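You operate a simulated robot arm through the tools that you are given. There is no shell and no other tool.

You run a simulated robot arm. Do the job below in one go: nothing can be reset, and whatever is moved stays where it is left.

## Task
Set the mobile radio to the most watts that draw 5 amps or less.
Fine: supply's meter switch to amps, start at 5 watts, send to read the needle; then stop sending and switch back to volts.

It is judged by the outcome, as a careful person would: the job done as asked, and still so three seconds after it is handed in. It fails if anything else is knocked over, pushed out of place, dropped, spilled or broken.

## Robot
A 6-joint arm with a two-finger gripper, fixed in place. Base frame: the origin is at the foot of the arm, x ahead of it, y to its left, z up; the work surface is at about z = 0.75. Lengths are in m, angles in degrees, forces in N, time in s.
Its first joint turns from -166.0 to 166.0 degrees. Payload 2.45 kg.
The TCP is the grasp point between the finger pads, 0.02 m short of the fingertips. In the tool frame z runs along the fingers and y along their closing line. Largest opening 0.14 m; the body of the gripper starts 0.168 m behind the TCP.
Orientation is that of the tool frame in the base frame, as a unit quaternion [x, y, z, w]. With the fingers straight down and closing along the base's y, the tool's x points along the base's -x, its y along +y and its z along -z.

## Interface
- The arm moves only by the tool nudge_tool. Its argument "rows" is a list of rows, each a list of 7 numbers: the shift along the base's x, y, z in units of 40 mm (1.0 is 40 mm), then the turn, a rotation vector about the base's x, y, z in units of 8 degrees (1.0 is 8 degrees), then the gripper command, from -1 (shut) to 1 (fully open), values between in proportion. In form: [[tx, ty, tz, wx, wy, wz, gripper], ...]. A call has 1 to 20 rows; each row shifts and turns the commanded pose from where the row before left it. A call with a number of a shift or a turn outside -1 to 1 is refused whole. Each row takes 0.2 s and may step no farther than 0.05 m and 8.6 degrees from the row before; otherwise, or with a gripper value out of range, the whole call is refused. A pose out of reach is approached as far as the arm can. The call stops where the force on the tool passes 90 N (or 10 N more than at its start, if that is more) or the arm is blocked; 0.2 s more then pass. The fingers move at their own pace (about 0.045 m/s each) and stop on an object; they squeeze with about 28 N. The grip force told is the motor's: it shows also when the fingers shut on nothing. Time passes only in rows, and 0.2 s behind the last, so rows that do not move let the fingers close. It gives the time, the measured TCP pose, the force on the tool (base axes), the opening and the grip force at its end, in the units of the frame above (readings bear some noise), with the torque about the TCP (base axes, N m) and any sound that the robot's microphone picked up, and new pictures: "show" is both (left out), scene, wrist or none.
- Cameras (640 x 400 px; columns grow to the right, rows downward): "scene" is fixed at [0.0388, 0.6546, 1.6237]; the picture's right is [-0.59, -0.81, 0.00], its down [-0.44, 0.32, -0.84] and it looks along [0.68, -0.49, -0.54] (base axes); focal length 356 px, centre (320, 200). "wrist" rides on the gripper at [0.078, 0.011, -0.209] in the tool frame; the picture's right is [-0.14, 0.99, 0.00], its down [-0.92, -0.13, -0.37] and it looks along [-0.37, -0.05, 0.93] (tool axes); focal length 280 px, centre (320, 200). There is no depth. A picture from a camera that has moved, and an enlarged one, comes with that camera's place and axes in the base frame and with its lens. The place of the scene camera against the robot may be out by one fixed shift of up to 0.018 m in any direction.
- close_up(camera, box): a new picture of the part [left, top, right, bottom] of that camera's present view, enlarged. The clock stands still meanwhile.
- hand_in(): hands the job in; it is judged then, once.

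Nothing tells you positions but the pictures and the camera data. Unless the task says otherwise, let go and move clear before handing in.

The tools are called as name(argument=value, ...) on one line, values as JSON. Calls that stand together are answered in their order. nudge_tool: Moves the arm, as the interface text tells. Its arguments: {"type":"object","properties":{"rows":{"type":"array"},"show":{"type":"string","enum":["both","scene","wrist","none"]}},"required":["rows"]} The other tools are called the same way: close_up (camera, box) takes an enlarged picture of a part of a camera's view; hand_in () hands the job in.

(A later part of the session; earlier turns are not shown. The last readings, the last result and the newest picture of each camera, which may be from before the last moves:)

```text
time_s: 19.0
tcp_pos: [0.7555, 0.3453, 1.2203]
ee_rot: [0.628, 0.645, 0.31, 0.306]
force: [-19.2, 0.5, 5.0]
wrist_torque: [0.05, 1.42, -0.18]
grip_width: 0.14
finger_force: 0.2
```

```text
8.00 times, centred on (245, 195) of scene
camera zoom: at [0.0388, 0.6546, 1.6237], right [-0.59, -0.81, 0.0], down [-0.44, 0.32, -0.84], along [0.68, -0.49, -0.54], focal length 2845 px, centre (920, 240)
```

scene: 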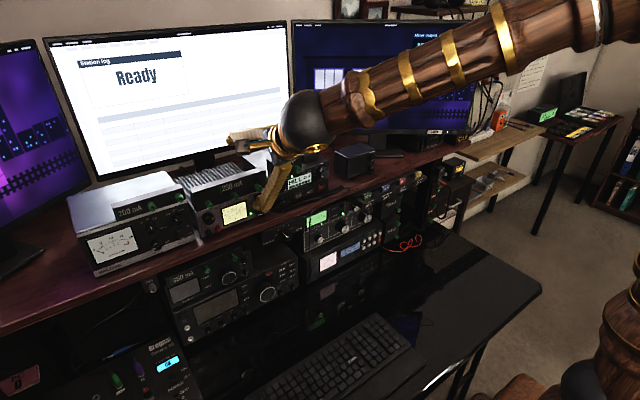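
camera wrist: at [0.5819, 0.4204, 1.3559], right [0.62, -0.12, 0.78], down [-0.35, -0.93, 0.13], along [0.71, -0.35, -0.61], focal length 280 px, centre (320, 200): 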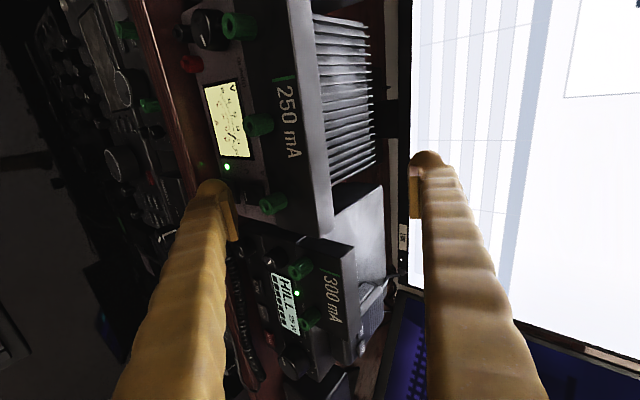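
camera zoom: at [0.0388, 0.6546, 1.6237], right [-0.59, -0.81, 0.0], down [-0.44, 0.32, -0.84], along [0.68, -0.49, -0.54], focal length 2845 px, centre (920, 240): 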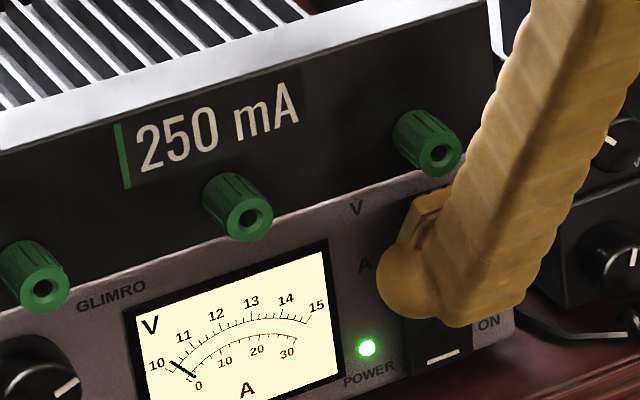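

The needle dropped to near 0 on the amps scale and the power lamp is still lit, so the meter is now on amps. I'll back straight out and move over in front of the radio at a safe distance.

nudge_tool(rows=[[-0.5, 0, 0, 0, 0, 0, 1], [-1, 0, 0, 0, 0, 0, 1], [-0.9, 0, 0.5, 0, 0, 0, 1], [0, -0.8, 0.8, 0, 0, 0, 1], [0, -1, 0, 0, 0, 0, 1], [0, -1, 0, 0, 0, 0, 1], [0, -0.5, 0, 0, 0, 0, 1], [0, 0, 0, 0, 0, 0, 1]])

close_up(camera="scene", box=[195, 140, 345, 234])

close_up(camera="wrist", box=[220, 0, 400, 200])

```text
time_s: 20.8
tcp_pos: [0.6617, 0.2138, 1.2723]
ee_rot: [0.628, 0.645, 0.309, 0.307]
force: [-0.9, 0.7, 0.5]
wrist_torque: [-0.04, -0.02, 0.0]
grip_width: 0.14
finger_force: 0.0
camera wrist: at [0.5024, 0.289, 1.4096], right [0.62, -0.12, 0.78], down [-0.35, -0.93, 0.13], along [0.71, -0.35, -0.61], focal length 280 px, centre (320, 200)
```

scene: 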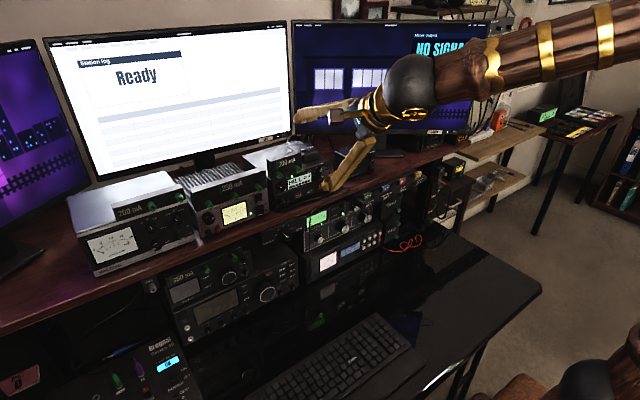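
wrist: 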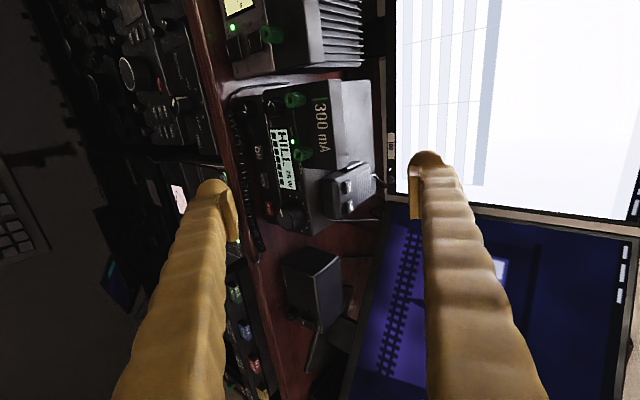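

```text
4.26 times, centred on (270, 187) of scene
camera zoom: at [0.0388, 0.6546, 1.6237], right [-0.59, -0.81, 0.0], down [-0.44, 0.32, -0.84], along [0.68, -0.49, -0.54], focal length 1513 px, centre (533, 255)
```

zoom: 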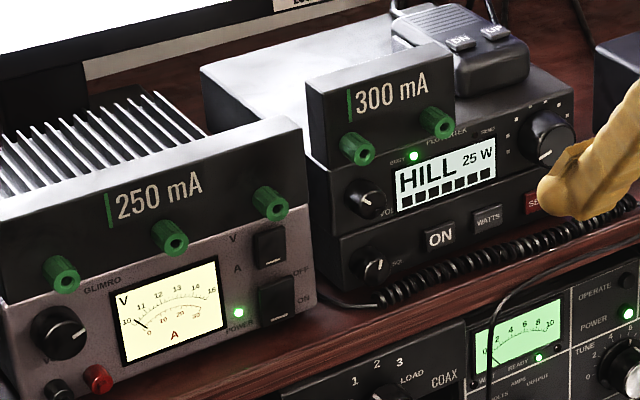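

```text
2.00 times, centred on (310, 100) of wrist
camera zoom: at [0.5024, 0.289, 1.4096], right [0.62, -0.12, 0.78], down [-0.35, -0.93, 0.13], along [0.71, -0.35, -0.61], focal length 561 px, centre (340, 400)
```

zoom: 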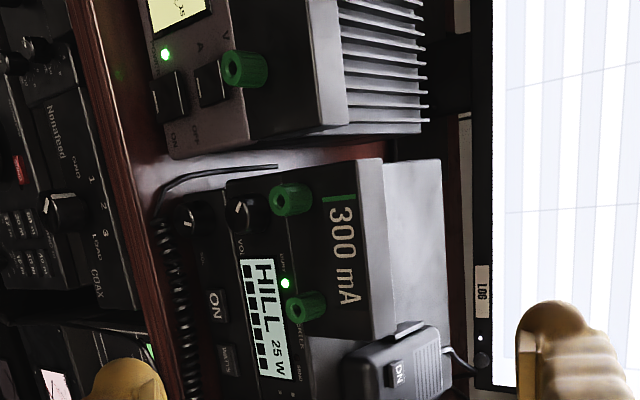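

The supply's meter reads about 0 to 1 A with the radio idle. I'll look closely at the radio, mic and cord from here to plan the WATTS press.

close_up(camera="wrist", box=[220, 70, 400, 240])

close_up(camera="scene", box=[270, 138, 340, 182])

```text
2.35 times, centred on (310, 155) of wrist
camera zoom: at [0.5024, 0.289, 1.4096], right [0.62, -0.12, 0.78], down [-0.35, -0.93, 0.13], along [0.71, -0.35, -0.61], focal length 660 px, centre (344, 306)
```

zoom: 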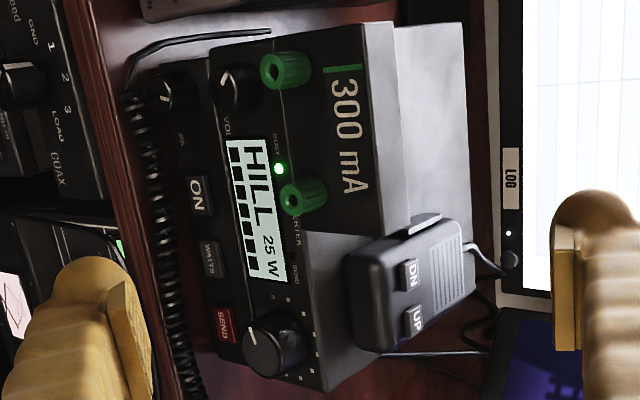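

```text
9.09 times, centred on (305, 160) of scene
camera zoom: at [0.0388, 0.6546, 1.6237], right [-0.59, -0.81, 0.0], down [-0.44, 0.32, -0.84], along [0.68, -0.49, -0.54], focal length 3232 px, centre (456, 564)
```

zoom: 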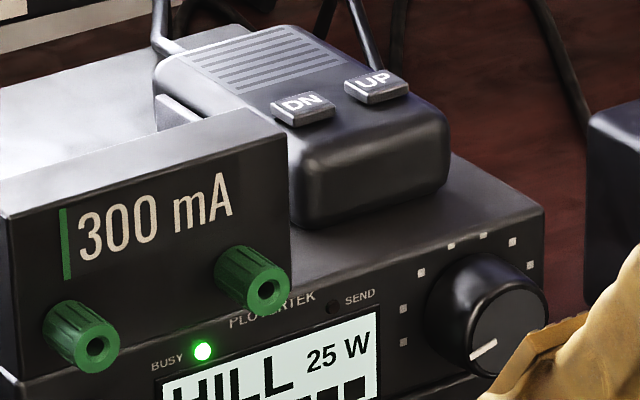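

The coiled cord lies right in front of the keys at nearly key height, so pressing with the upper finger (clean underside, lower finger hanging in front of the shelf) is the better option here. I'll steepen to about 50° and yaw toward the arm's own direction, then try the descent in front of the shelf.

nudge_tool(rows=[[-0.3, -0.1, 0, 0, 0.75, 0, 1], [-0.3, -0.1, 0, 0, 0.75, 0, 1], [0, 0, 0, 0, 0, 0.75, 1], [0, 0, 0, 0, 0, 0.75, 1], [0, 0, -0.75, 0, 0, 0, 1], [0, 0, -0.75, 0, 0, 0, 1], [0, 0, 0, 0, 0, 0, 1]])

```text
time_s: 22.4
tcp_pos: [0.6378, 0.2068, 1.2122]
ee_rot: [0.583, 0.737, 0.266, 0.212]
force: [0.4, -0.6, -0.2]
wrist_torque: [-0.02, 0.04, 0.0]
grip_width: 0.1401
finger_force: 0.1
camera wrist: at [0.4979, 0.2532, 1.3791], right [0.77, 0.04, 0.63], down [-0.11, -0.97, 0.2], along [0.62, -0.23, -0.75], focal length 280 px, centre (320, 200)
```

scene: 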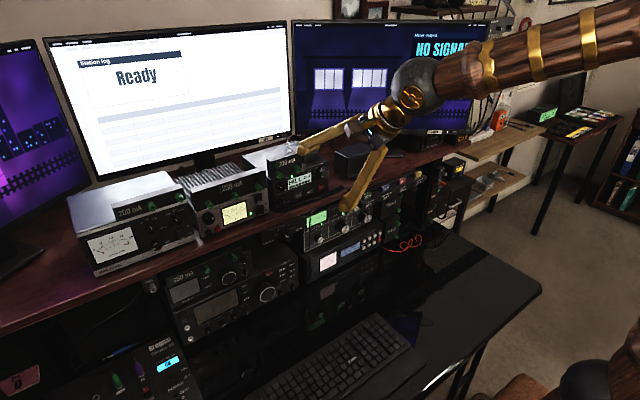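
wrist: 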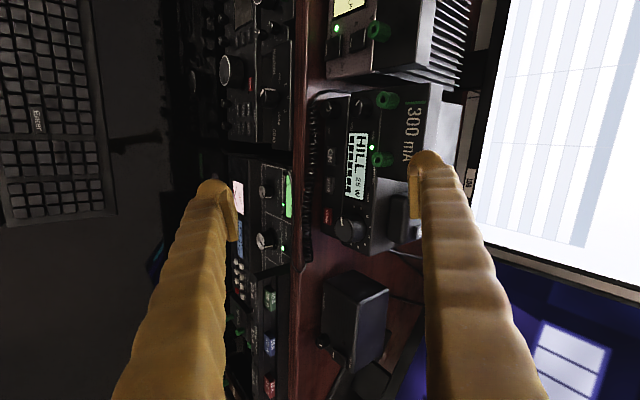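

Still reachable. I'll pull back a little to stay clear of the green posts, line up on WATTS, and continue down.

nudge_tool(rows=[[-0.5, -0.5, 0, 0, 0, 0, 1], [0, 0, -0.75, 0, 0, 0, 1], [0, 0, -0.75, 0, 0, 0, 1], [0, 0, -0.75, 0, 0, 0, 1], [0, 0, 0, 0, 0, 0, 1]])

```text
time_s: 23.6
tcp_pos: [0.6186, 0.1848, 1.121]
ee_rot: [0.583, 0.738, 0.266, 0.211]
force: [-0.2, 1.0, 0.9]
wrist_torque: [0.0, 0.03, -0.03]
grip_width: 0.14
finger_force: 0.1
camera wrist: at [0.4782, 0.2325, 1.2888], right [0.77, 0.04, 0.63], down [-0.11, -0.97, 0.2], along [0.62, -0.23, -0.75], focal length 280 px, centre (320, 200)
```

scene: 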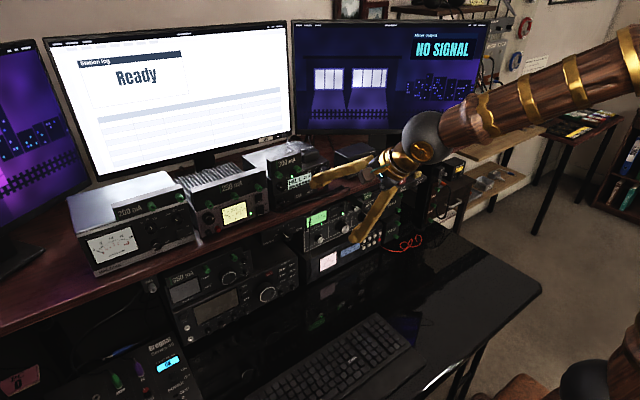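
wrist: 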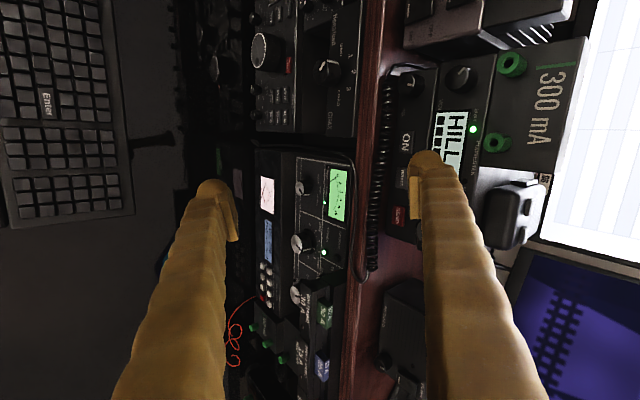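

The arm reaches low enough in this attitude. I'll come down to the WATTS key height, still about 3 cm short of the panel, and check alignment.

nudge_tool(rows=[[0, 0.04, -0.55, 0, 0, 0, 1], [0, 0, -0.5, 0, 0, 0, 1], [0, 0, 0, 0, 0, 0, 1]])

close_up(camera="wrist", box=[350, 80, 510, 280])

close_up(camera="scene", box=[265, 160, 361, 220])

```text
time_s: 24.4
tcp_pos: [0.6165, 0.1876, 1.0811]
ee_rot: [0.584, 0.738, 0.265, 0.211]
force: [-0.7, -0.5, -0.6]
wrist_torque: [0.03, 0.0, -0.01]
grip_width: 0.1399
finger_force: 0.0
camera wrist: at [0.4774, 0.2345, 1.2476], right [0.77, 0.04, 0.63], down [-0.11, -0.97, 0.2], along [0.62, -0.23, -0.75], focal length 280 px, centre (320, 200)
```

scene: 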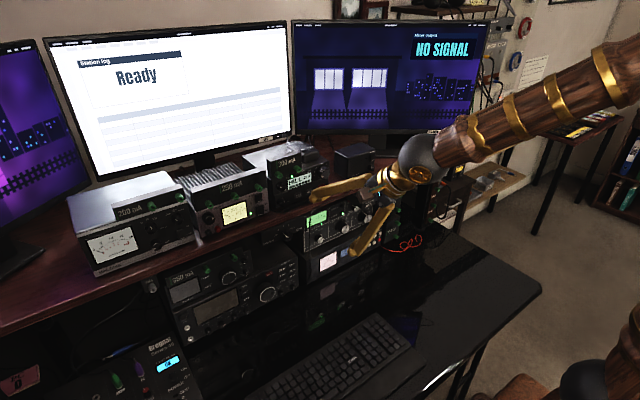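
wrist: 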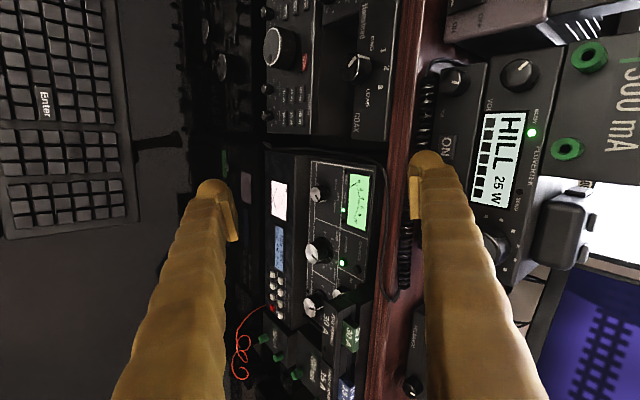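

```text
2.00 times, centred on (430, 180) of wrist
camera zoom: at [0.4774, 0.2345, 1.2476], right [0.77, 0.04, 0.63], down [-0.11, -0.97, 0.2], along [0.62, -0.23, -0.75], focal length 561 px, centre (100, 240)
```

zoom: 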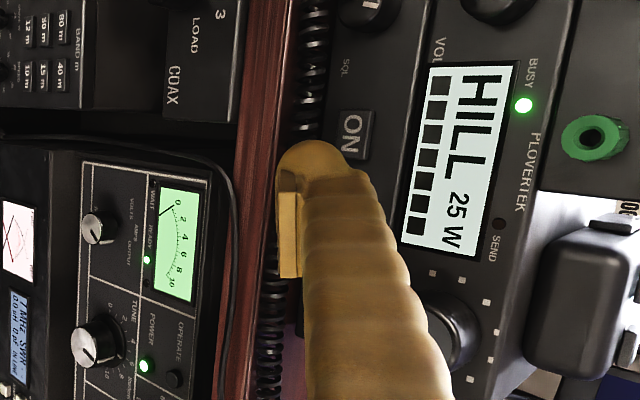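

```text
6.67 times, centred on (313, 190) of scene
camera zoom: at [0.0388, 0.6546, 1.6237], right [-0.59, -0.81, 0.0], down [-0.44, 0.32, -0.84], along [0.68, -0.49, -0.54], focal length 2370 px, centre (367, 267)
```

zoom: 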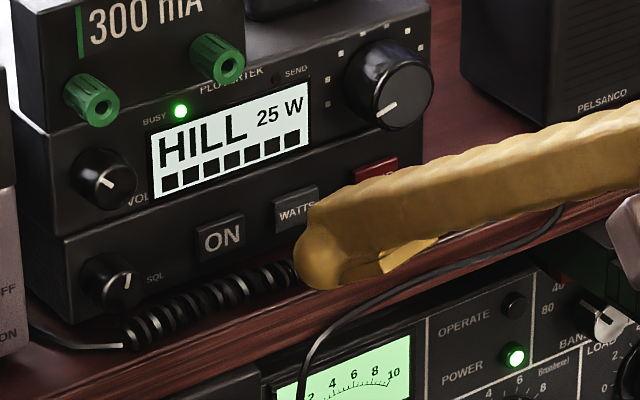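

Combining all the views, the keys come out slightly nearer and higher than I first had: WATTS at about (0.726, 0.191, 1.122) and SEND at (0.726, 0.151, 1.122). I'll correct for that, advance to about 8 mm short, then feel forward.

nudge_tool(rows=[[0.3, 0.075, 0.05, 0, 0, 0, 1], [0.25, 0, 0, 0, 0, 0, 1], [0, 0, 0, 0, 0, 0, 1]], show="none")

close_up(camera="wrist", box=[350, 80, 510, 280])

close_up(camera="scene", box=[265, 160, 361, 220])

```text
time_s: 25.2
tcp_pos: [0.6397, 0.1911, 1.0823]
ee_rot: [0.584, 0.737, 0.265, 0.212]
force: [0.2, -1.1, 0.6]
wrist_torque: [0.01, -0.05, 0.04]
grip_width: 0.1401
finger_force: 0.0
```

```text
2.00 times, centred on (430, 180) of wrist
camera zoom: at [0.4995, 0.2376, 1.25], right [0.77, 0.04, 0.63], down [-0.11, -0.97, 0.2], along [0.62, -0.23, -0.75], focal length 561 px, centre (100, 240)
```

zoom: 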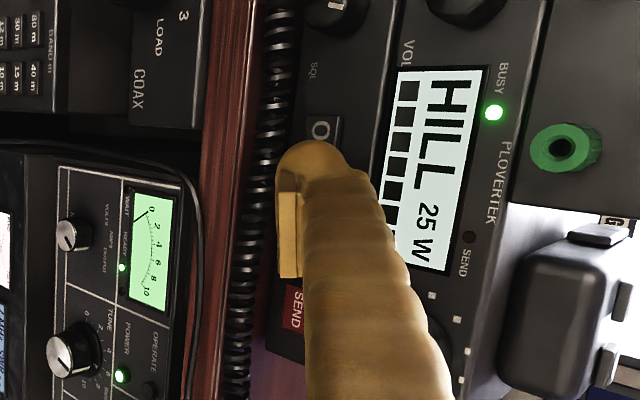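

```text
6.67 times, centred on (313, 190) of scene
camera zoom: at [0.0388, 0.6546, 1.6237], right [-0.59, -0.81, 0.0], down [-0.44, 0.32, -0.84], along [0.68, -0.49, -0.54], focal length 2370 px, centre (367, 267)
```

zoom: 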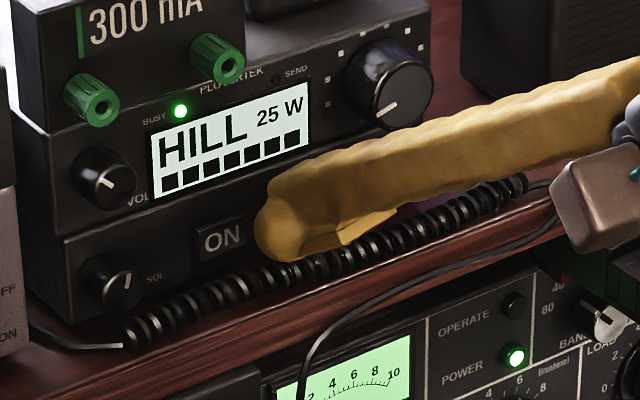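

Alignment looks right, with the tip in front of WATTS and clear above the cord. I'll feel forward in small steps.

nudge_tool(rows=[[0.1, 0, 0, 0, 0, 0, 1], [0, 0, 0, 0, 0, 0, 1]], show="none")

nudge_tool(rows=[[0.075, 0, 0, 0, 0, 0, 1], [0, 0, 0, 0, 0, 0, 1]], show="none")

close_up(camera="wrist", box=[350, 80, 510, 280])

close_up(camera="scene", box=[265, 160, 361, 220])

```text
time_s: 25.8
tcp_pos: [0.6441, 0.1894, 1.0829]
ee_rot: [0.583, 0.738, 0.266, 0.211]
force: [-0.4, -0.5, 0.7]
wrist_torque: [0.02, -0.01, 0.01]
grip_width: 0.14
finger_force: 0.1
```

```text
time_s: 26.4
tcp_pos: [0.647, 0.1903, 1.082]
ee_rot: [0.583, 0.738, 0.266, 0.211]
force: [0.2, 0.2, 0.7]
wrist_torque: [0.01, 0.01, -0.01]
grip_width: 0.1398
finger_force: 0.0
```

```text
2.00 times, centred on (430, 180) of wrist
camera zoom: at [0.5067, 0.2375, 1.2495], right [0.77, 0.04, 0.63], down [-0.11, -0.97, 0.2], along [0.62, -0.23, -0.75], focal length 561 px, centre (100, 240)
```

zoom: 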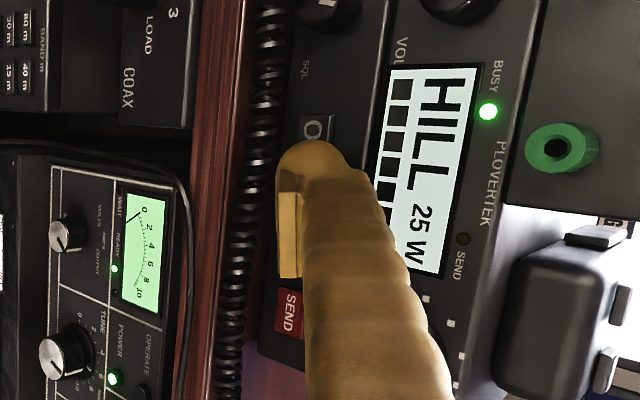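

```text
6.67 times, centred on (313, 190) of scene
camera zoom: at [0.0388, 0.6546, 1.6237], right [-0.59, -0.81, 0.0], down [-0.44, 0.32, -0.84], along [0.68, -0.49, -0.54], focal length 2370 px, centre (367, 267)
```

zoom: 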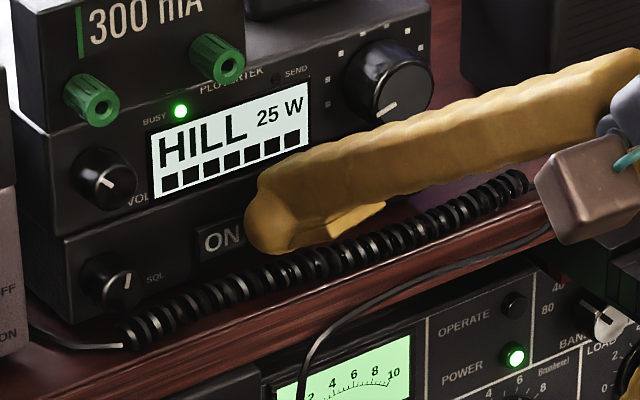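

No contact yet, so I'll continue in 3 mm steps.

nudge_tool(rows=[[0.075, 0, 0, 0, 0, 0, 1], [0, 0, 0, 0, 0, 0, 1]], show="none")

nudge_tool(rows=[[0.06, 0, 0, 0, 0, 0, 1], [0, 0, 0, 0, 0, 0, 1]], show="none")

close_up(camera="scene", box=[265, 160, 361, 220])

```text
time_s: 27.0
tcp_pos: [0.6494, 0.1906, 1.0819]
ee_rot: [0.583, 0.738, 0.266, 0.21]
force: [1.4, -0.6, 0.0]
wrist_torque: [0.01, -0.02, -0.02]
grip_width: 0.14
finger_force: 0.0
```

```text
time_s: 27.6
tcp_pos: [0.6526, 0.1894, 1.0826]
ee_rot: [0.583, 0.738, 0.266, 0.211]
force: [0.1, -0.6, 0.1]
wrist_torque: [0.01, -0.03, 0.0]
grip_width: 0.1398
finger_force: 0.0
```

```text
6.67 times, centred on (313, 190) of scene
camera zoom: at [0.0388, 0.6546, 1.6237], right [-0.59, -0.81, 0.0], down [-0.44, 0.32, -0.84], along [0.68, -0.49, -0.54], focal length 2370 px, centre (367, 267)
```

zoom: 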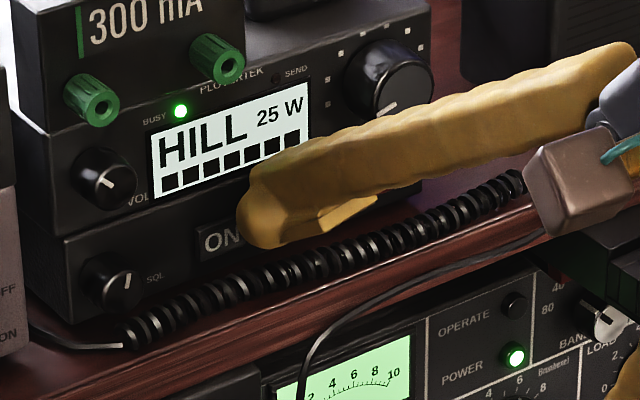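

Still free. I'll continue in smaller steps and watch the force.

nudge_tool(rows=[[0.06, 0, 0, 0, 0, 0, 1], [0, 0, 0, 0, 0, 0, 1]], show="none")

nudge_tool(rows=[[0.05, 0, 0, 0, 0, 0, 1], [0, 0, 0, 0, 0, 0, 1]], show="none")

close_up(camera="scene", box=[265, 160, 361, 220])

close_up(camera="wrist", box=[350, 80, 510, 280])

```text
time_s: 28.2
tcp_pos: [0.6548, 0.1898, 1.0827]
ee_rot: [0.584, 0.738, 0.265, 0.21]
force: [-1.8, -0.4, 1.4]
wrist_torque: [-0.01, -0.14, 0.03]
grip_width: 0.1396
finger_force: 0.1
heard: click
```

```text
time_s: 28.8
tcp_pos: [0.6565, 0.1898, 1.0824]
ee_rot: [0.583, 0.738, 0.266, 0.212]
force: [-6.5, 1.5, 1.9]
wrist_torque: [-0.05, -0.55, 0.15]
grip_width: 0.1391
finger_force: 0.1
```

```text
6.67 times, centred on (313, 190) of scene
camera zoom: at [0.0388, 0.6546, 1.6237], right [-0.59, -0.81, 0.0], down [-0.44, 0.32, -0.84], along [0.68, -0.49, -0.54], focal length 2370 px, centre (367, 267)
```

zoom: 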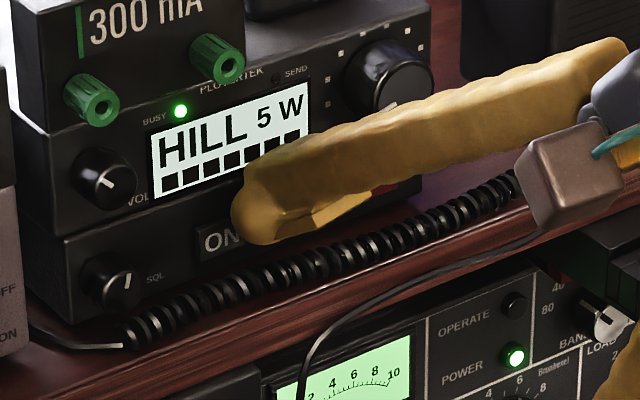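

```text
2.00 times, centred on (430, 180) of wrist
camera zoom: at [0.5166, 0.2373, 1.2493], right [0.77, 0.04, 0.63], down [-0.11, -0.97, 0.2], along [0.62, -0.23, -0.75], focal length 561 px, centre (100, 240)
```

zoom: 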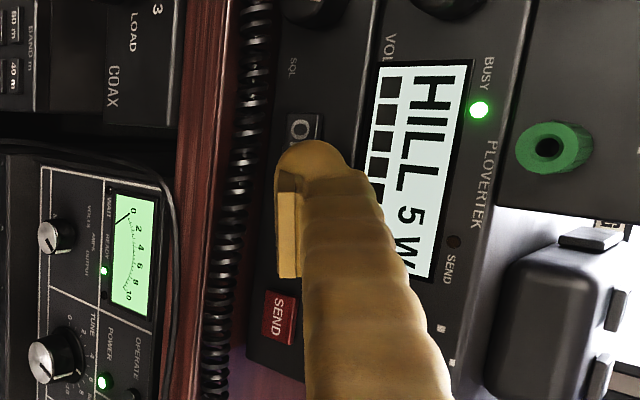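

A click was heard and the display now shows 5 W, exactly the starting level wanted. I'll back off and check the panel before going to SEND.

nudge_tool(rows=[[-0.4, 0, 0, 0, 0, 0, 1], [-0.6, 0, 0, 0, 0, 0, 1], [0, -0.4, 0, 0, 0, 0, 1], [0, -0.4, 0, 0, 0, 0, 1], [0, 0, 0, 0, 0, 0, 1]])

close_up(camera="wrist", box=[350, 50, 530, 250])

close_up(camera="scene", box=[195, 150, 345, 244])

```text
time_s: 30.0
tcp_pos: [0.6165, 0.1581, 1.0825]
ee_rot: [0.584, 0.738, 0.265, 0.211]
force: [-0.7, -0.5, 0.6]
wrist_torque: [0.0, 0.04, 0.01]
grip_width: 0.14
finger_force: 0.0
camera wrist: at [0.4765, 0.2048, 1.2495], right [0.77, 0.04, 0.63], down [-0.11, -0.97, 0.2], along [0.62, -0.23, -0.75], focal length 280 px, centre (320, 200)
```

scene: 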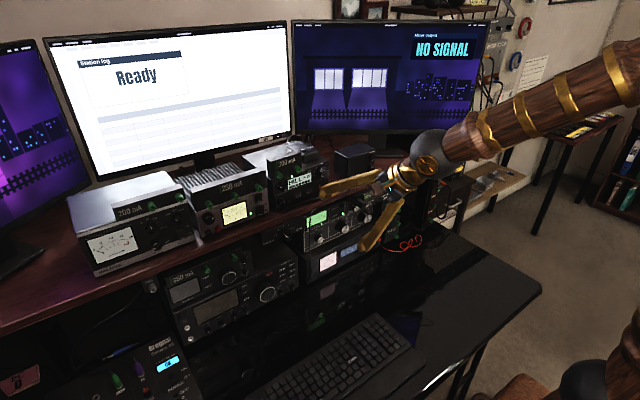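
wrist: 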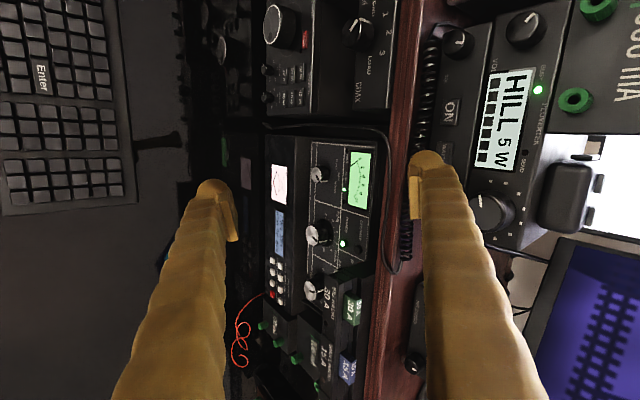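

```text
2.00 times, centred on (440, 150) of wrist
camera zoom: at [0.4765, 0.2048, 1.2495], right [0.77, 0.04, 0.63], down [-0.11, -0.97, 0.2], along [0.62, -0.23, -0.75], focal length 561 px, centre (80, 300)
```

zoom: 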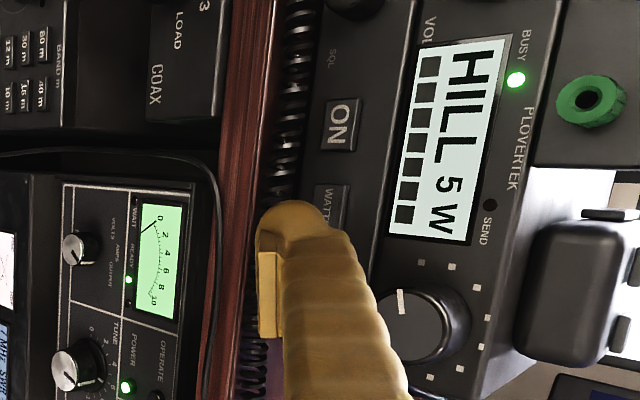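

```text
4.26 times, centred on (270, 197) of scene
camera zoom: at [0.0388, 0.6546, 1.6237], right [-0.59, -0.81, 0.0], down [-0.44, 0.32, -0.84], along [0.68, -0.49, -0.54], focal length 1513 px, centre (533, 213)
```

zoom: 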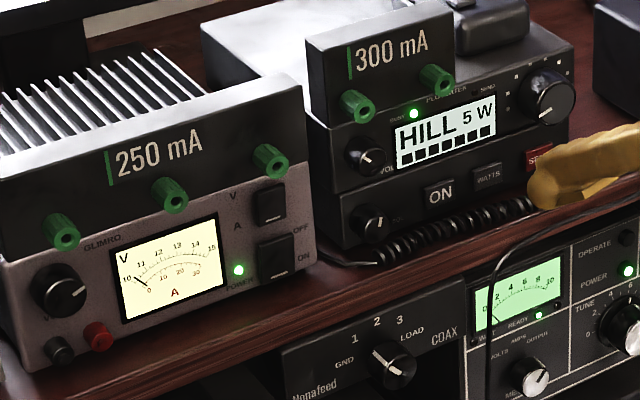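

The radio shows HILL 5 W and the meter is idling near zero on amps. Next I'll line up with the left part of SEND, keeping clear of the channel knob, and approach.

nudge_tool(rows=[[0.4, -0.06, 0, 0, 0, 0, 1], [0.35, 0, 0, 0, 0, 0, 1], [0, 0, 0, 0, 0, 0, 1]], show="none")

close_up(camera="wrist", box=[350, 50, 530, 250])

close_up(camera="scene", box=[265, 160, 361, 220])

```text
time_s: 30.8
tcp_pos: [0.6475, 0.1558, 1.0829]
ee_rot: [0.583, 0.738, 0.266, 0.211]
force: [0.5, -0.2, -0.1]
wrist_torque: [-0.02, 0.03, -0.01]
grip_width: 0.14
finger_force: 0.0
```

```text
2.00 times, centred on (440, 150) of wrist
camera zoom: at [0.5066, 0.2027, 1.2492], right [0.77, 0.04, 0.63], down [-0.11, -0.97, 0.2], along [0.62, -0.23, -0.75], focal length 561 px, centre (80, 300)
```

zoom: 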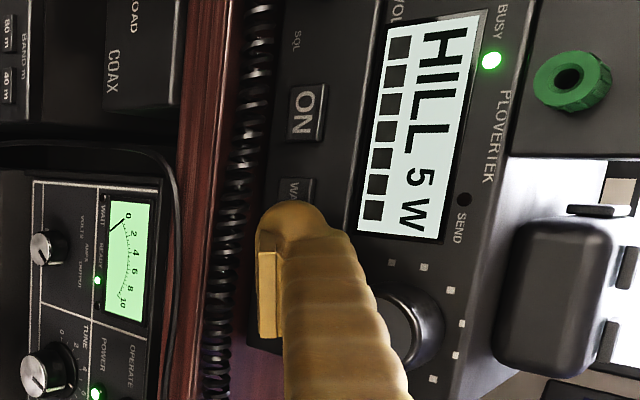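

```text
6.67 times, centred on (313, 190) of scene
camera zoom: at [0.0388, 0.6546, 1.6237], right [-0.59, -0.81, 0.0], down [-0.44, 0.32, -0.84], along [0.68, -0.49, -0.54], focal length 2370 px, centre (367, 267)
```

zoom: 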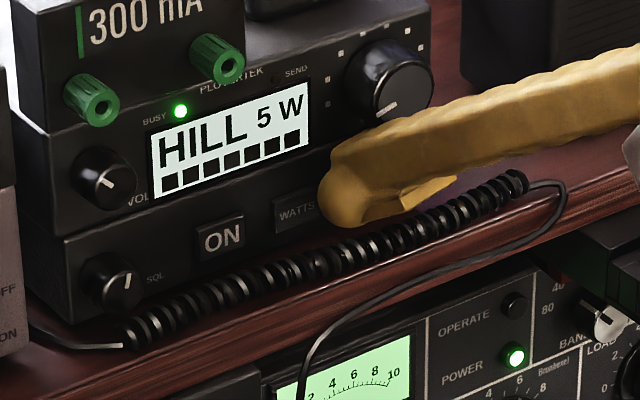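

The tip is in front of SEND's left part with no contact so far. I'll feel forward in small steps.

nudge_tool(rows=[[0.075, 0, 0, 0, 0, 0, 1], [0, 0, 0, 0, 0, 0, 1]], show="none")

nudge_tool(rows=[[0.06, 0, 0, 0, 0, 0, 1], [0, 0, 0, 0, 0, 0, 1]], show="none")

close_up(camera="scene", box=[265, 160, 361, 220])

```text
time_s: 31.4
tcp_pos: [0.649, 0.1554, 1.0824]
ee_rot: [0.583, 0.738, 0.266, 0.211]
force: [-0.7, 0.5, -0.4]
wrist_torque: [-0.02, 0.02, 0.0]
grip_width: 0.14
finger_force: 0.0
```

```text
time_s: 32.0
tcp_pos: [0.6518, 0.1551, 1.0818]
ee_rot: [0.584, 0.738, 0.264, 0.211]
force: [-2.2, 1.1, -1.1]
wrist_torque: [-0.14, -0.15, 0.08]
grip_width: 0.1387
finger_force: 0.1
```

```text
6.67 times, centred on (313, 190) of scene
camera zoom: at [0.0388, 0.6546, 1.6237], right [-0.59, -0.81, 0.0], down [-0.44, 0.32, -0.84], along [0.68, -0.49, -0.54], focal length 2370 px, centre (367, 267)
```

zoom: 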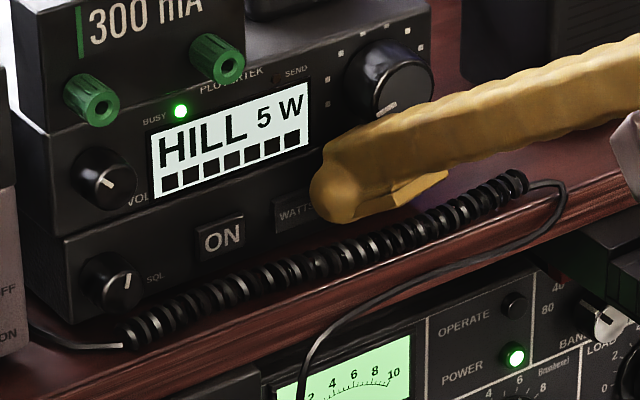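

A light contact appeared before SEND clicked, with a slight downward push on the finger. It's probably the finger's top grazing the channel knob, so I'm backing off right away and checking that nothing moved.

nudge_tool(rows=[[-0.3, 0, 0, 0, 0, 0, 1], [-0.6, 0, 0, 0, 0, 0, 1], [0, 0, 0, 0, 0, 0, 1]], show="none")

close_up(camera="wrist", box=[350, 50, 530, 250])

close_up(camera="scene", box=[265, 150, 361, 210])

```text
time_s: 32.8
tcp_pos: [0.6145, 0.1549, 1.0829]
ee_rot: [0.584, 0.738, 0.265, 0.211]
force: [-0.1, 0.6, -0.5]
wrist_torque: [-0.02, -0.01, 0.01]
grip_width: 0.1401
finger_force: 0.1
```

```text
2.00 times, centred on (440, 150) of wrist
camera zoom: at [0.4754, 0.2031, 1.2491], right [0.77, 0.04, 0.63], down [-0.11, -0.97, 0.2], along [0.62, -0.23, -0.75], focal length 561 px, centre (80, 300)
```

zoom: 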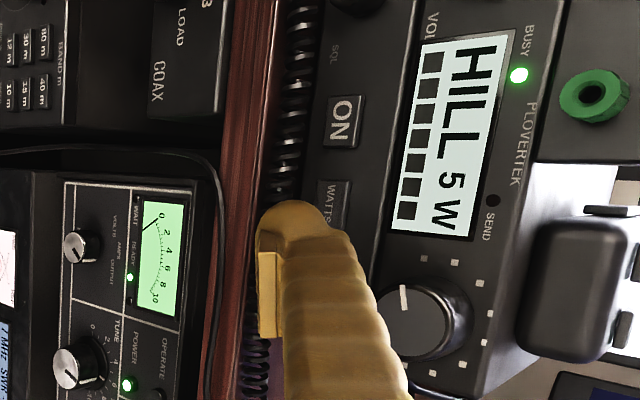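

```text
6.67 times, centred on (313, 180) of scene
camera zoom: at [0.0388, 0.6546, 1.6237], right [-0.59, -0.81, 0.0], down [-0.44, 0.32, -0.84], along [0.68, -0.49, -0.54], focal length 2370 px, centre (367, 333)
```

zoom: 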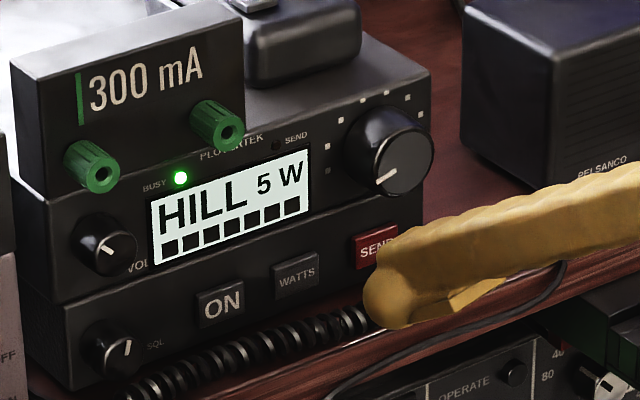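

Nothing moved: the knob pointer and display are unchanged. I'll yaw the tool to the right so the finger body passes beside and below the knob and the tip's left corner presses SEND, testing this 2 cm higher and farther back.

nudge_tool(rows=[[-0.25, 0.2, 0.5, 0, 0, 0, 1], [0, 0.2, 0, 0, 0, -1, 1], [0, 0.2, 0, 0, 0, -1, 1], [0, 0.2, 0, 0, 0, -1, 1], [0, 0.2, 0, 0, 0, -1, 1], [0, 0, 0, 0, 0, 0, 1]])

```text
time_s: 34.2
tcp_pos: [0.6134, 0.1839, 1.1199]
ee_rot: [0.764, 0.556, 0.191, 0.267]
force: [-0.3, -0.3, 0.3]
wrist_torque: [0.02, 0.02, 0.01]
grip_width: 0.14
finger_force: 0.1
out of reach, approached as far as the arm can: row 5
camera wrist: at [0.5221, 0.2963, 1.2904], right [0.7, -0.37, 0.61], down [-0.6, -0.77, 0.21], along [0.4, -0.52, -0.76], focal length 280 px, centre (320, 200)
```

scene: 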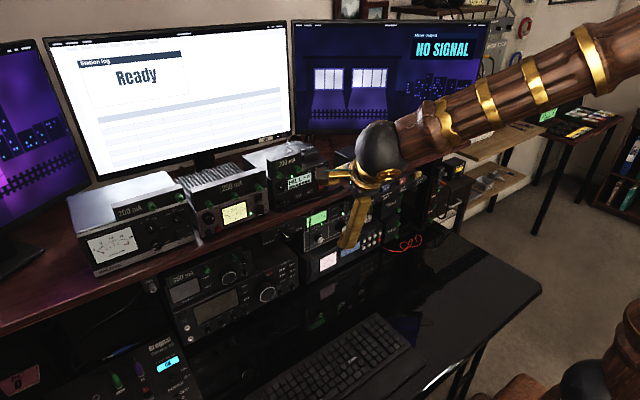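
wrist: 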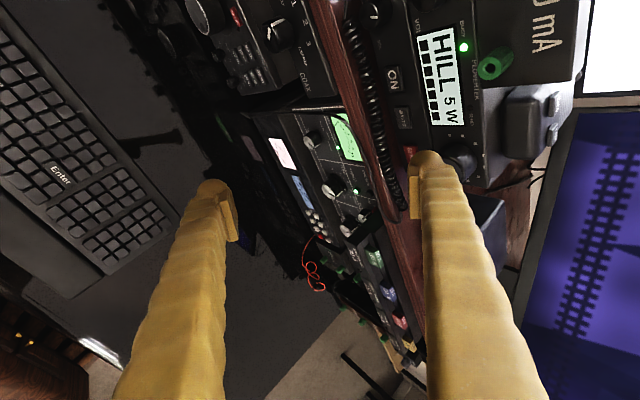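

Nearly the whole yaw (−18°) was achieved before a reach limit. Moving forward and down toward SEND should ease it, so I'll go to about 1.5 cm short and check.

nudge_tool(rows=[[0.2, -0.3, -0.25, 0, 0, 0, 1], [0.2, -0.3, -0.25, 0, 0, 0, 1], [0.2, 0, -0.3, 0, 0, 0, 1], [0, 0, 0, 0, 0, 0, 1]])

close_up(camera="wrist", box=[350, 60, 530, 260])

close_up(camera="scene", box=[265, 150, 361, 210])

```text
time_s: 35.2
tcp_pos: [0.6407, 0.1483, 1.1053]
ee_rot: [0.764, 0.551, 0.195, 0.272]
force: [-82.1, 6.2, 30.9]
wrist_torque: [-0.29, -6.9, -0.27]
grip_width: 0.1303
finger_force: 0.1
out of reach, approached as far as the arm can: row 1, 3
camera wrist: at [0.5483, 0.263, 1.2735], right [0.69, -0.37, 0.63], down [-0.61, -0.77, 0.21], along [0.4, -0.52, -0.75], focal length 280 px, centre (320, 200)
```

scene: 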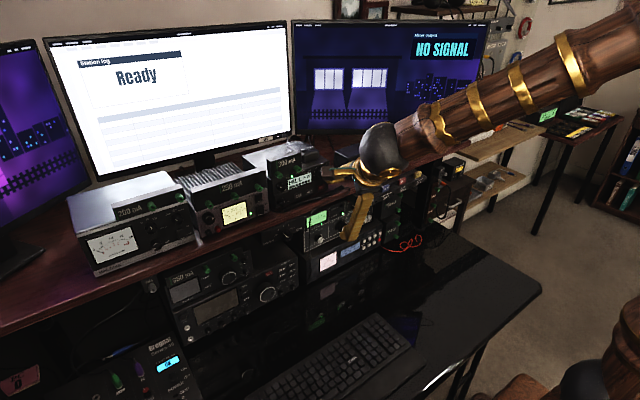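
wrist: 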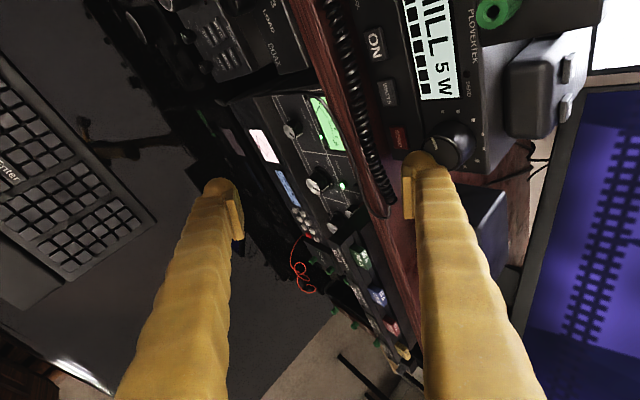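

```text
2.00 times, centred on (440, 160) of wrist
camera zoom: at [0.5483, 0.263, 1.2735], right [0.69, -0.37, 0.63], down [-0.61, -0.77, 0.21], along [0.4, -0.52, -0.75], focal length 561 px, centre (80, 280)
```

zoom: 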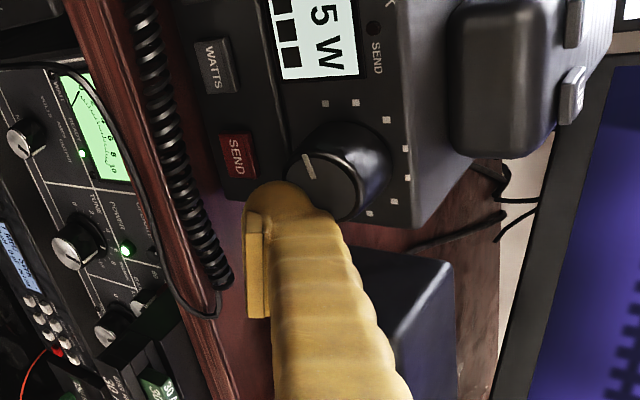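

```text
6.67 times, centred on (313, 180) of scene
camera zoom: at [0.0388, 0.6546, 1.6237], right [-0.59, -0.81, 0.0], down [-0.44, 0.32, -0.84], along [0.68, -0.49, -0.54], focal length 2370 px, centre (367, 333)
```

zoom: 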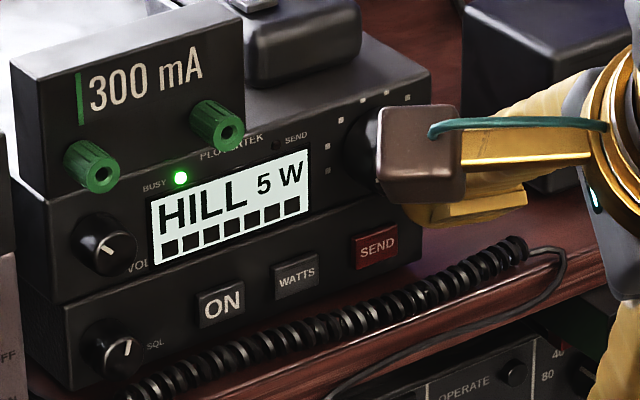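

The reach limit kept the tool too high and the finger pushed against the channel knob with 82 N. I'm backing straight off and will check that neither the radio nor the knob moved.

nudge_tool(rows=[[-0.5, 0, 0, 0, 0, 0, 1], [-0.75, 0, 0.25, 0, 0, 0, 1], [0, 0, 0, 0, 0, 0, 1]])

close_up(camera="wrist", box=[350, 20, 530, 220])

close_up(camera="scene", box=[265, 150, 361, 210])

```text
time_s: 36.0
tcp_pos: [0.5937, 0.147, 1.1195]
ee_rot: [0.764, 0.552, 0.195, 0.273]
force: [0.5, 0.3, -0.2]
wrist_torque: [0.01, 0.02, -0.01]
grip_width: 0.1402
finger_force: 0.1
out of reach, approached as far as the arm can: row 1
camera wrist: at [0.5013, 0.2605, 1.2872], right [0.69, -0.37, 0.63], down [-0.61, -0.77, 0.21], along [0.4, -0.52, -0.75], focal length 280 px, centre (320, 200)
```

scene: 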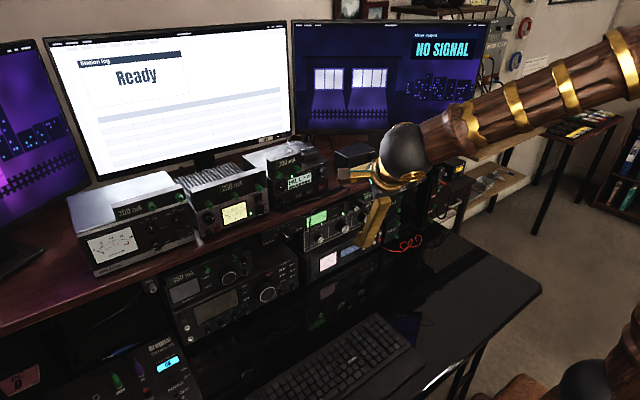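
wrist: 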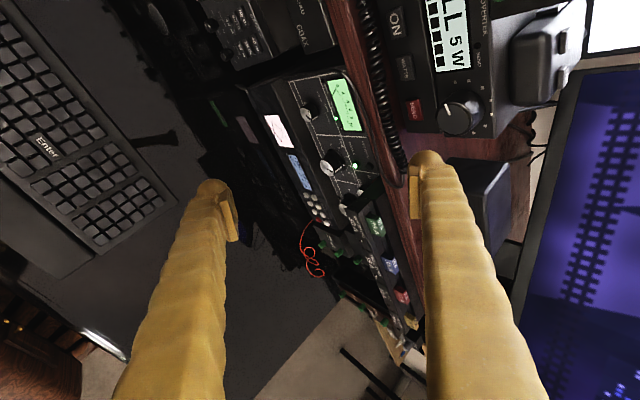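

```text
2.00 times, centred on (440, 120) of wrist
camera zoom: at [0.5013, 0.2605, 1.2872], right [0.69, -0.37, 0.63], down [-0.61, -0.77, 0.21], along [0.4, -0.52, -0.75], focal length 561 px, centre (80, 360)
```

zoom: 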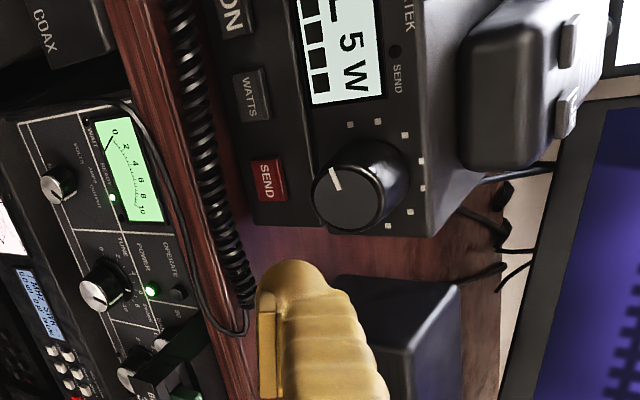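

```text
6.67 times, centred on (313, 180) of scene
camera zoom: at [0.0388, 0.6546, 1.6237], right [-0.59, -0.81, 0.0], down [-0.44, 0.32, -0.84], along [0.68, -0.49, -0.54], focal length 2370 px, centre (367, 333)
```

zoom: 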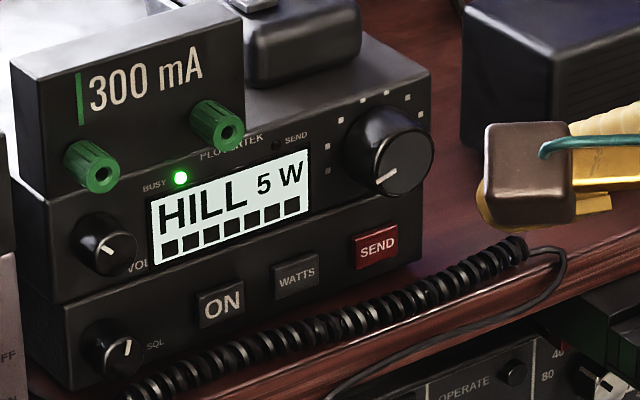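

The radio and knob haven't moved, and the display still shows HILL 5 W. The reach failures all fit the last wrist joint sitting near its limit, so rolling the gripper half a turn the other way (it's symmetric) should give much flatter, freer poses. I'll raise clear and start that roll.

nudge_tool(rows=[[0, 0, 0.6, 0, 0, 0, 1], [0, 0, 0.7, 0, 0, 0, 1], [0, 0, 0.7, 0, 0, 0, 1], [0, 0, 0, -0.597, 0.201, 0.774, 1], [0, 0, 0, -0.597, 0.201, 0.774, 1], [0, 0, 0, -0.597, 0.201, 0.774, 1], [0, 0, 0, -0.597, 0.201, 0.774, 1], [0, 0, 0, -0.597, 0.201, 0.774, 1], [0, 0, 0, -0.597, 0.201, 0.774, 1], [0, 0, 0, -0.597, 0.201, 0.774, 1], [0, 0, 0, -0.597, 0.201, 0.774, 1], [0, 0, 0, -0.597, 0.201, 0.774, 1], [0, 0, 0, -0.597, 0.201, 0.774, 1], [0, 0, 0, -0.597, 0.201, 0.774, 1], [0, 0, 0, 0, 0, 0, 1]])

```text
time_s: 39.2
tcp_pos: [0.5936, 0.1466, 1.1974]
ee_rot: [0.168, 0.927, -0.044, 0.334]
force: [0.3, 0.3, -0.9]
wrist_torque: [-0.02, 0.03, 0.01]
grip_width: 0.1399
finger_force: 0.1
camera wrist: at [0.4148, 0.2198, 1.3106], right [0.44, 0.89, 0.12], down [0.4, -0.31, 0.86], along [0.81, -0.33, -0.49], focal length 280 px, centre (320, 200)
```

scene: 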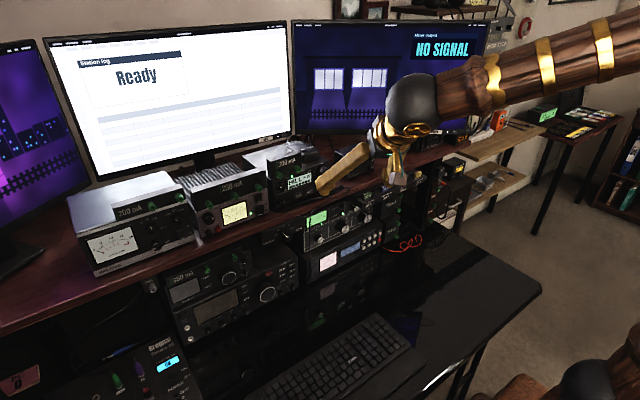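
wrist: 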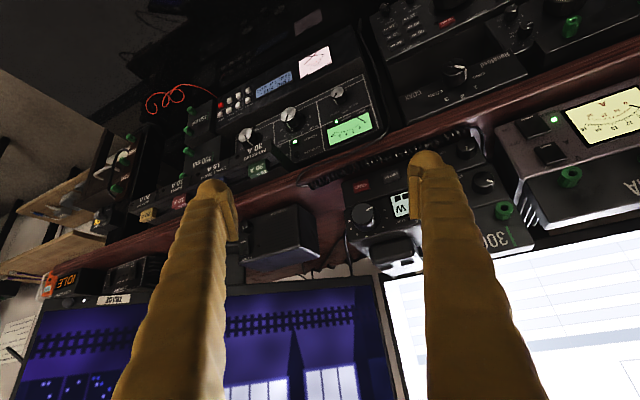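

The roll is working with no limit in sight. I'll finish it as one smooth turn to fingers forward, 20° down and closing vertically, while moving up and forward so the wrist stays away from the base.

nudge_tool(rows=[[0.19, 0.06, 0.18, -0.7265, -0.106, 0.614, 1], [0.19, 0.06, 0.18, -0.7265, -0.106, 0.614, 1], [0.19, 0.06, 0.18, -0.7265, -0.106, 0.614, 1], [0.19, 0.06, 0.18, -0.7265, -0.106, 0.614, 1], [0.19, 0.06, 0.18, -0.7265, -0.106, 0.614, 1], [0.19, 0.06, 0.18, -0.7265, -0.106, 0.614, 1], [0.19, 0.06, 0.18, -0.7265, -0.106, 0.614, 1], [0, 0, 0, 0, 0, 0, 1]])

```text
time_s: 41.0
tcp_pos: [0.6466, 0.1647, 1.2489]
ee_rot: [-0.23, 0.844, -0.252, 0.414]
force: [0.1, -0.3, -0.2]
wrist_torque: [-0.01, 0.01, -0.01]
grip_width: 0.1399
finger_force: 0.1
camera wrist: at [0.4312, 0.1745, 1.307], right [-0.1, 0.84, -0.53], down [0.23, 0.54, 0.81], along [0.97, -0.04, -0.25], focal length 280 px, centre (320, 200)
```

scene: 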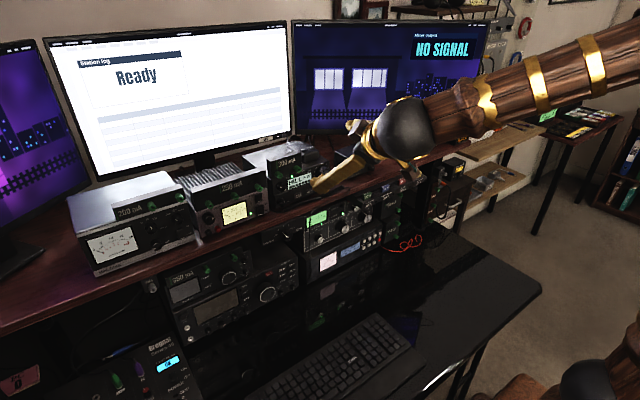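
wrist: 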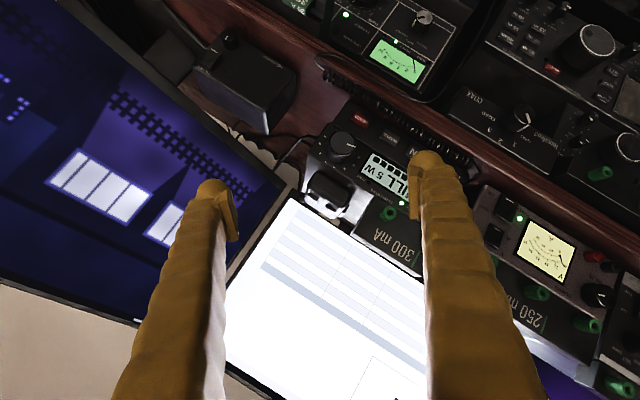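

No limits hit so far, so I'll complete the remaining half of the turn.

nudge_tool(rows=[[0.15, 0.06, 0.18, -0.7265, -0.106, 0.614, 1], [0.15, 0.06, 0.18, -0.7265, -0.106, 0.614, 1], [0.15, 0.06, 0.18, -0.7265, -0.106, 0.614, 1], [0.15, 0.06, 0.18, -0.7265, -0.106, 0.614, 1], [0.15, 0.06, 0.18, -0.7265, -0.106, 0.614, 1], [0.15, 0.06, 0.18, -0.7265, -0.106, 0.614, 1], [0.15, 0.06, 0.18, -0.7265, -0.106, 0.614, 1], [0, 0, 0, 0, 0, 0, 1]])

```text
time_s: 42.8
tcp_pos: [0.6881, 0.1807, 1.2994]
ee_rot: [-0.578, 0.58, -0.405, 0.406]
force: [0.5, -0.7, 0.4]
wrist_torque: [-0.03, -0.02, -0.01]
grip_width: 0.1401
finger_force: 0.1
camera wrist: at [0.4882, 0.1027, 1.3594], right [-0.34, 0.14, -0.93], down [-0.3, 0.92, 0.25], along [0.89, 0.37, -0.27], focal length 280 px, centre (320, 200)
```

scene: 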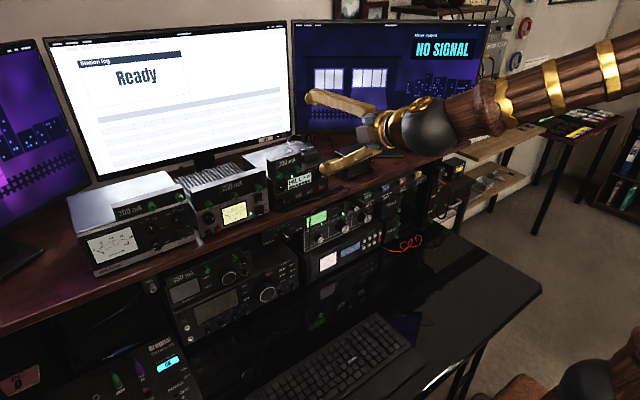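
wrist: 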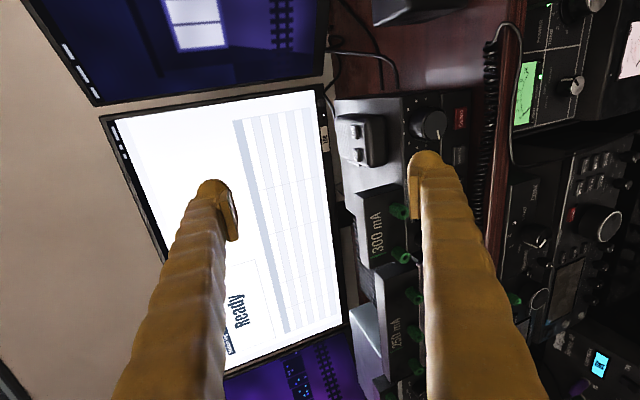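

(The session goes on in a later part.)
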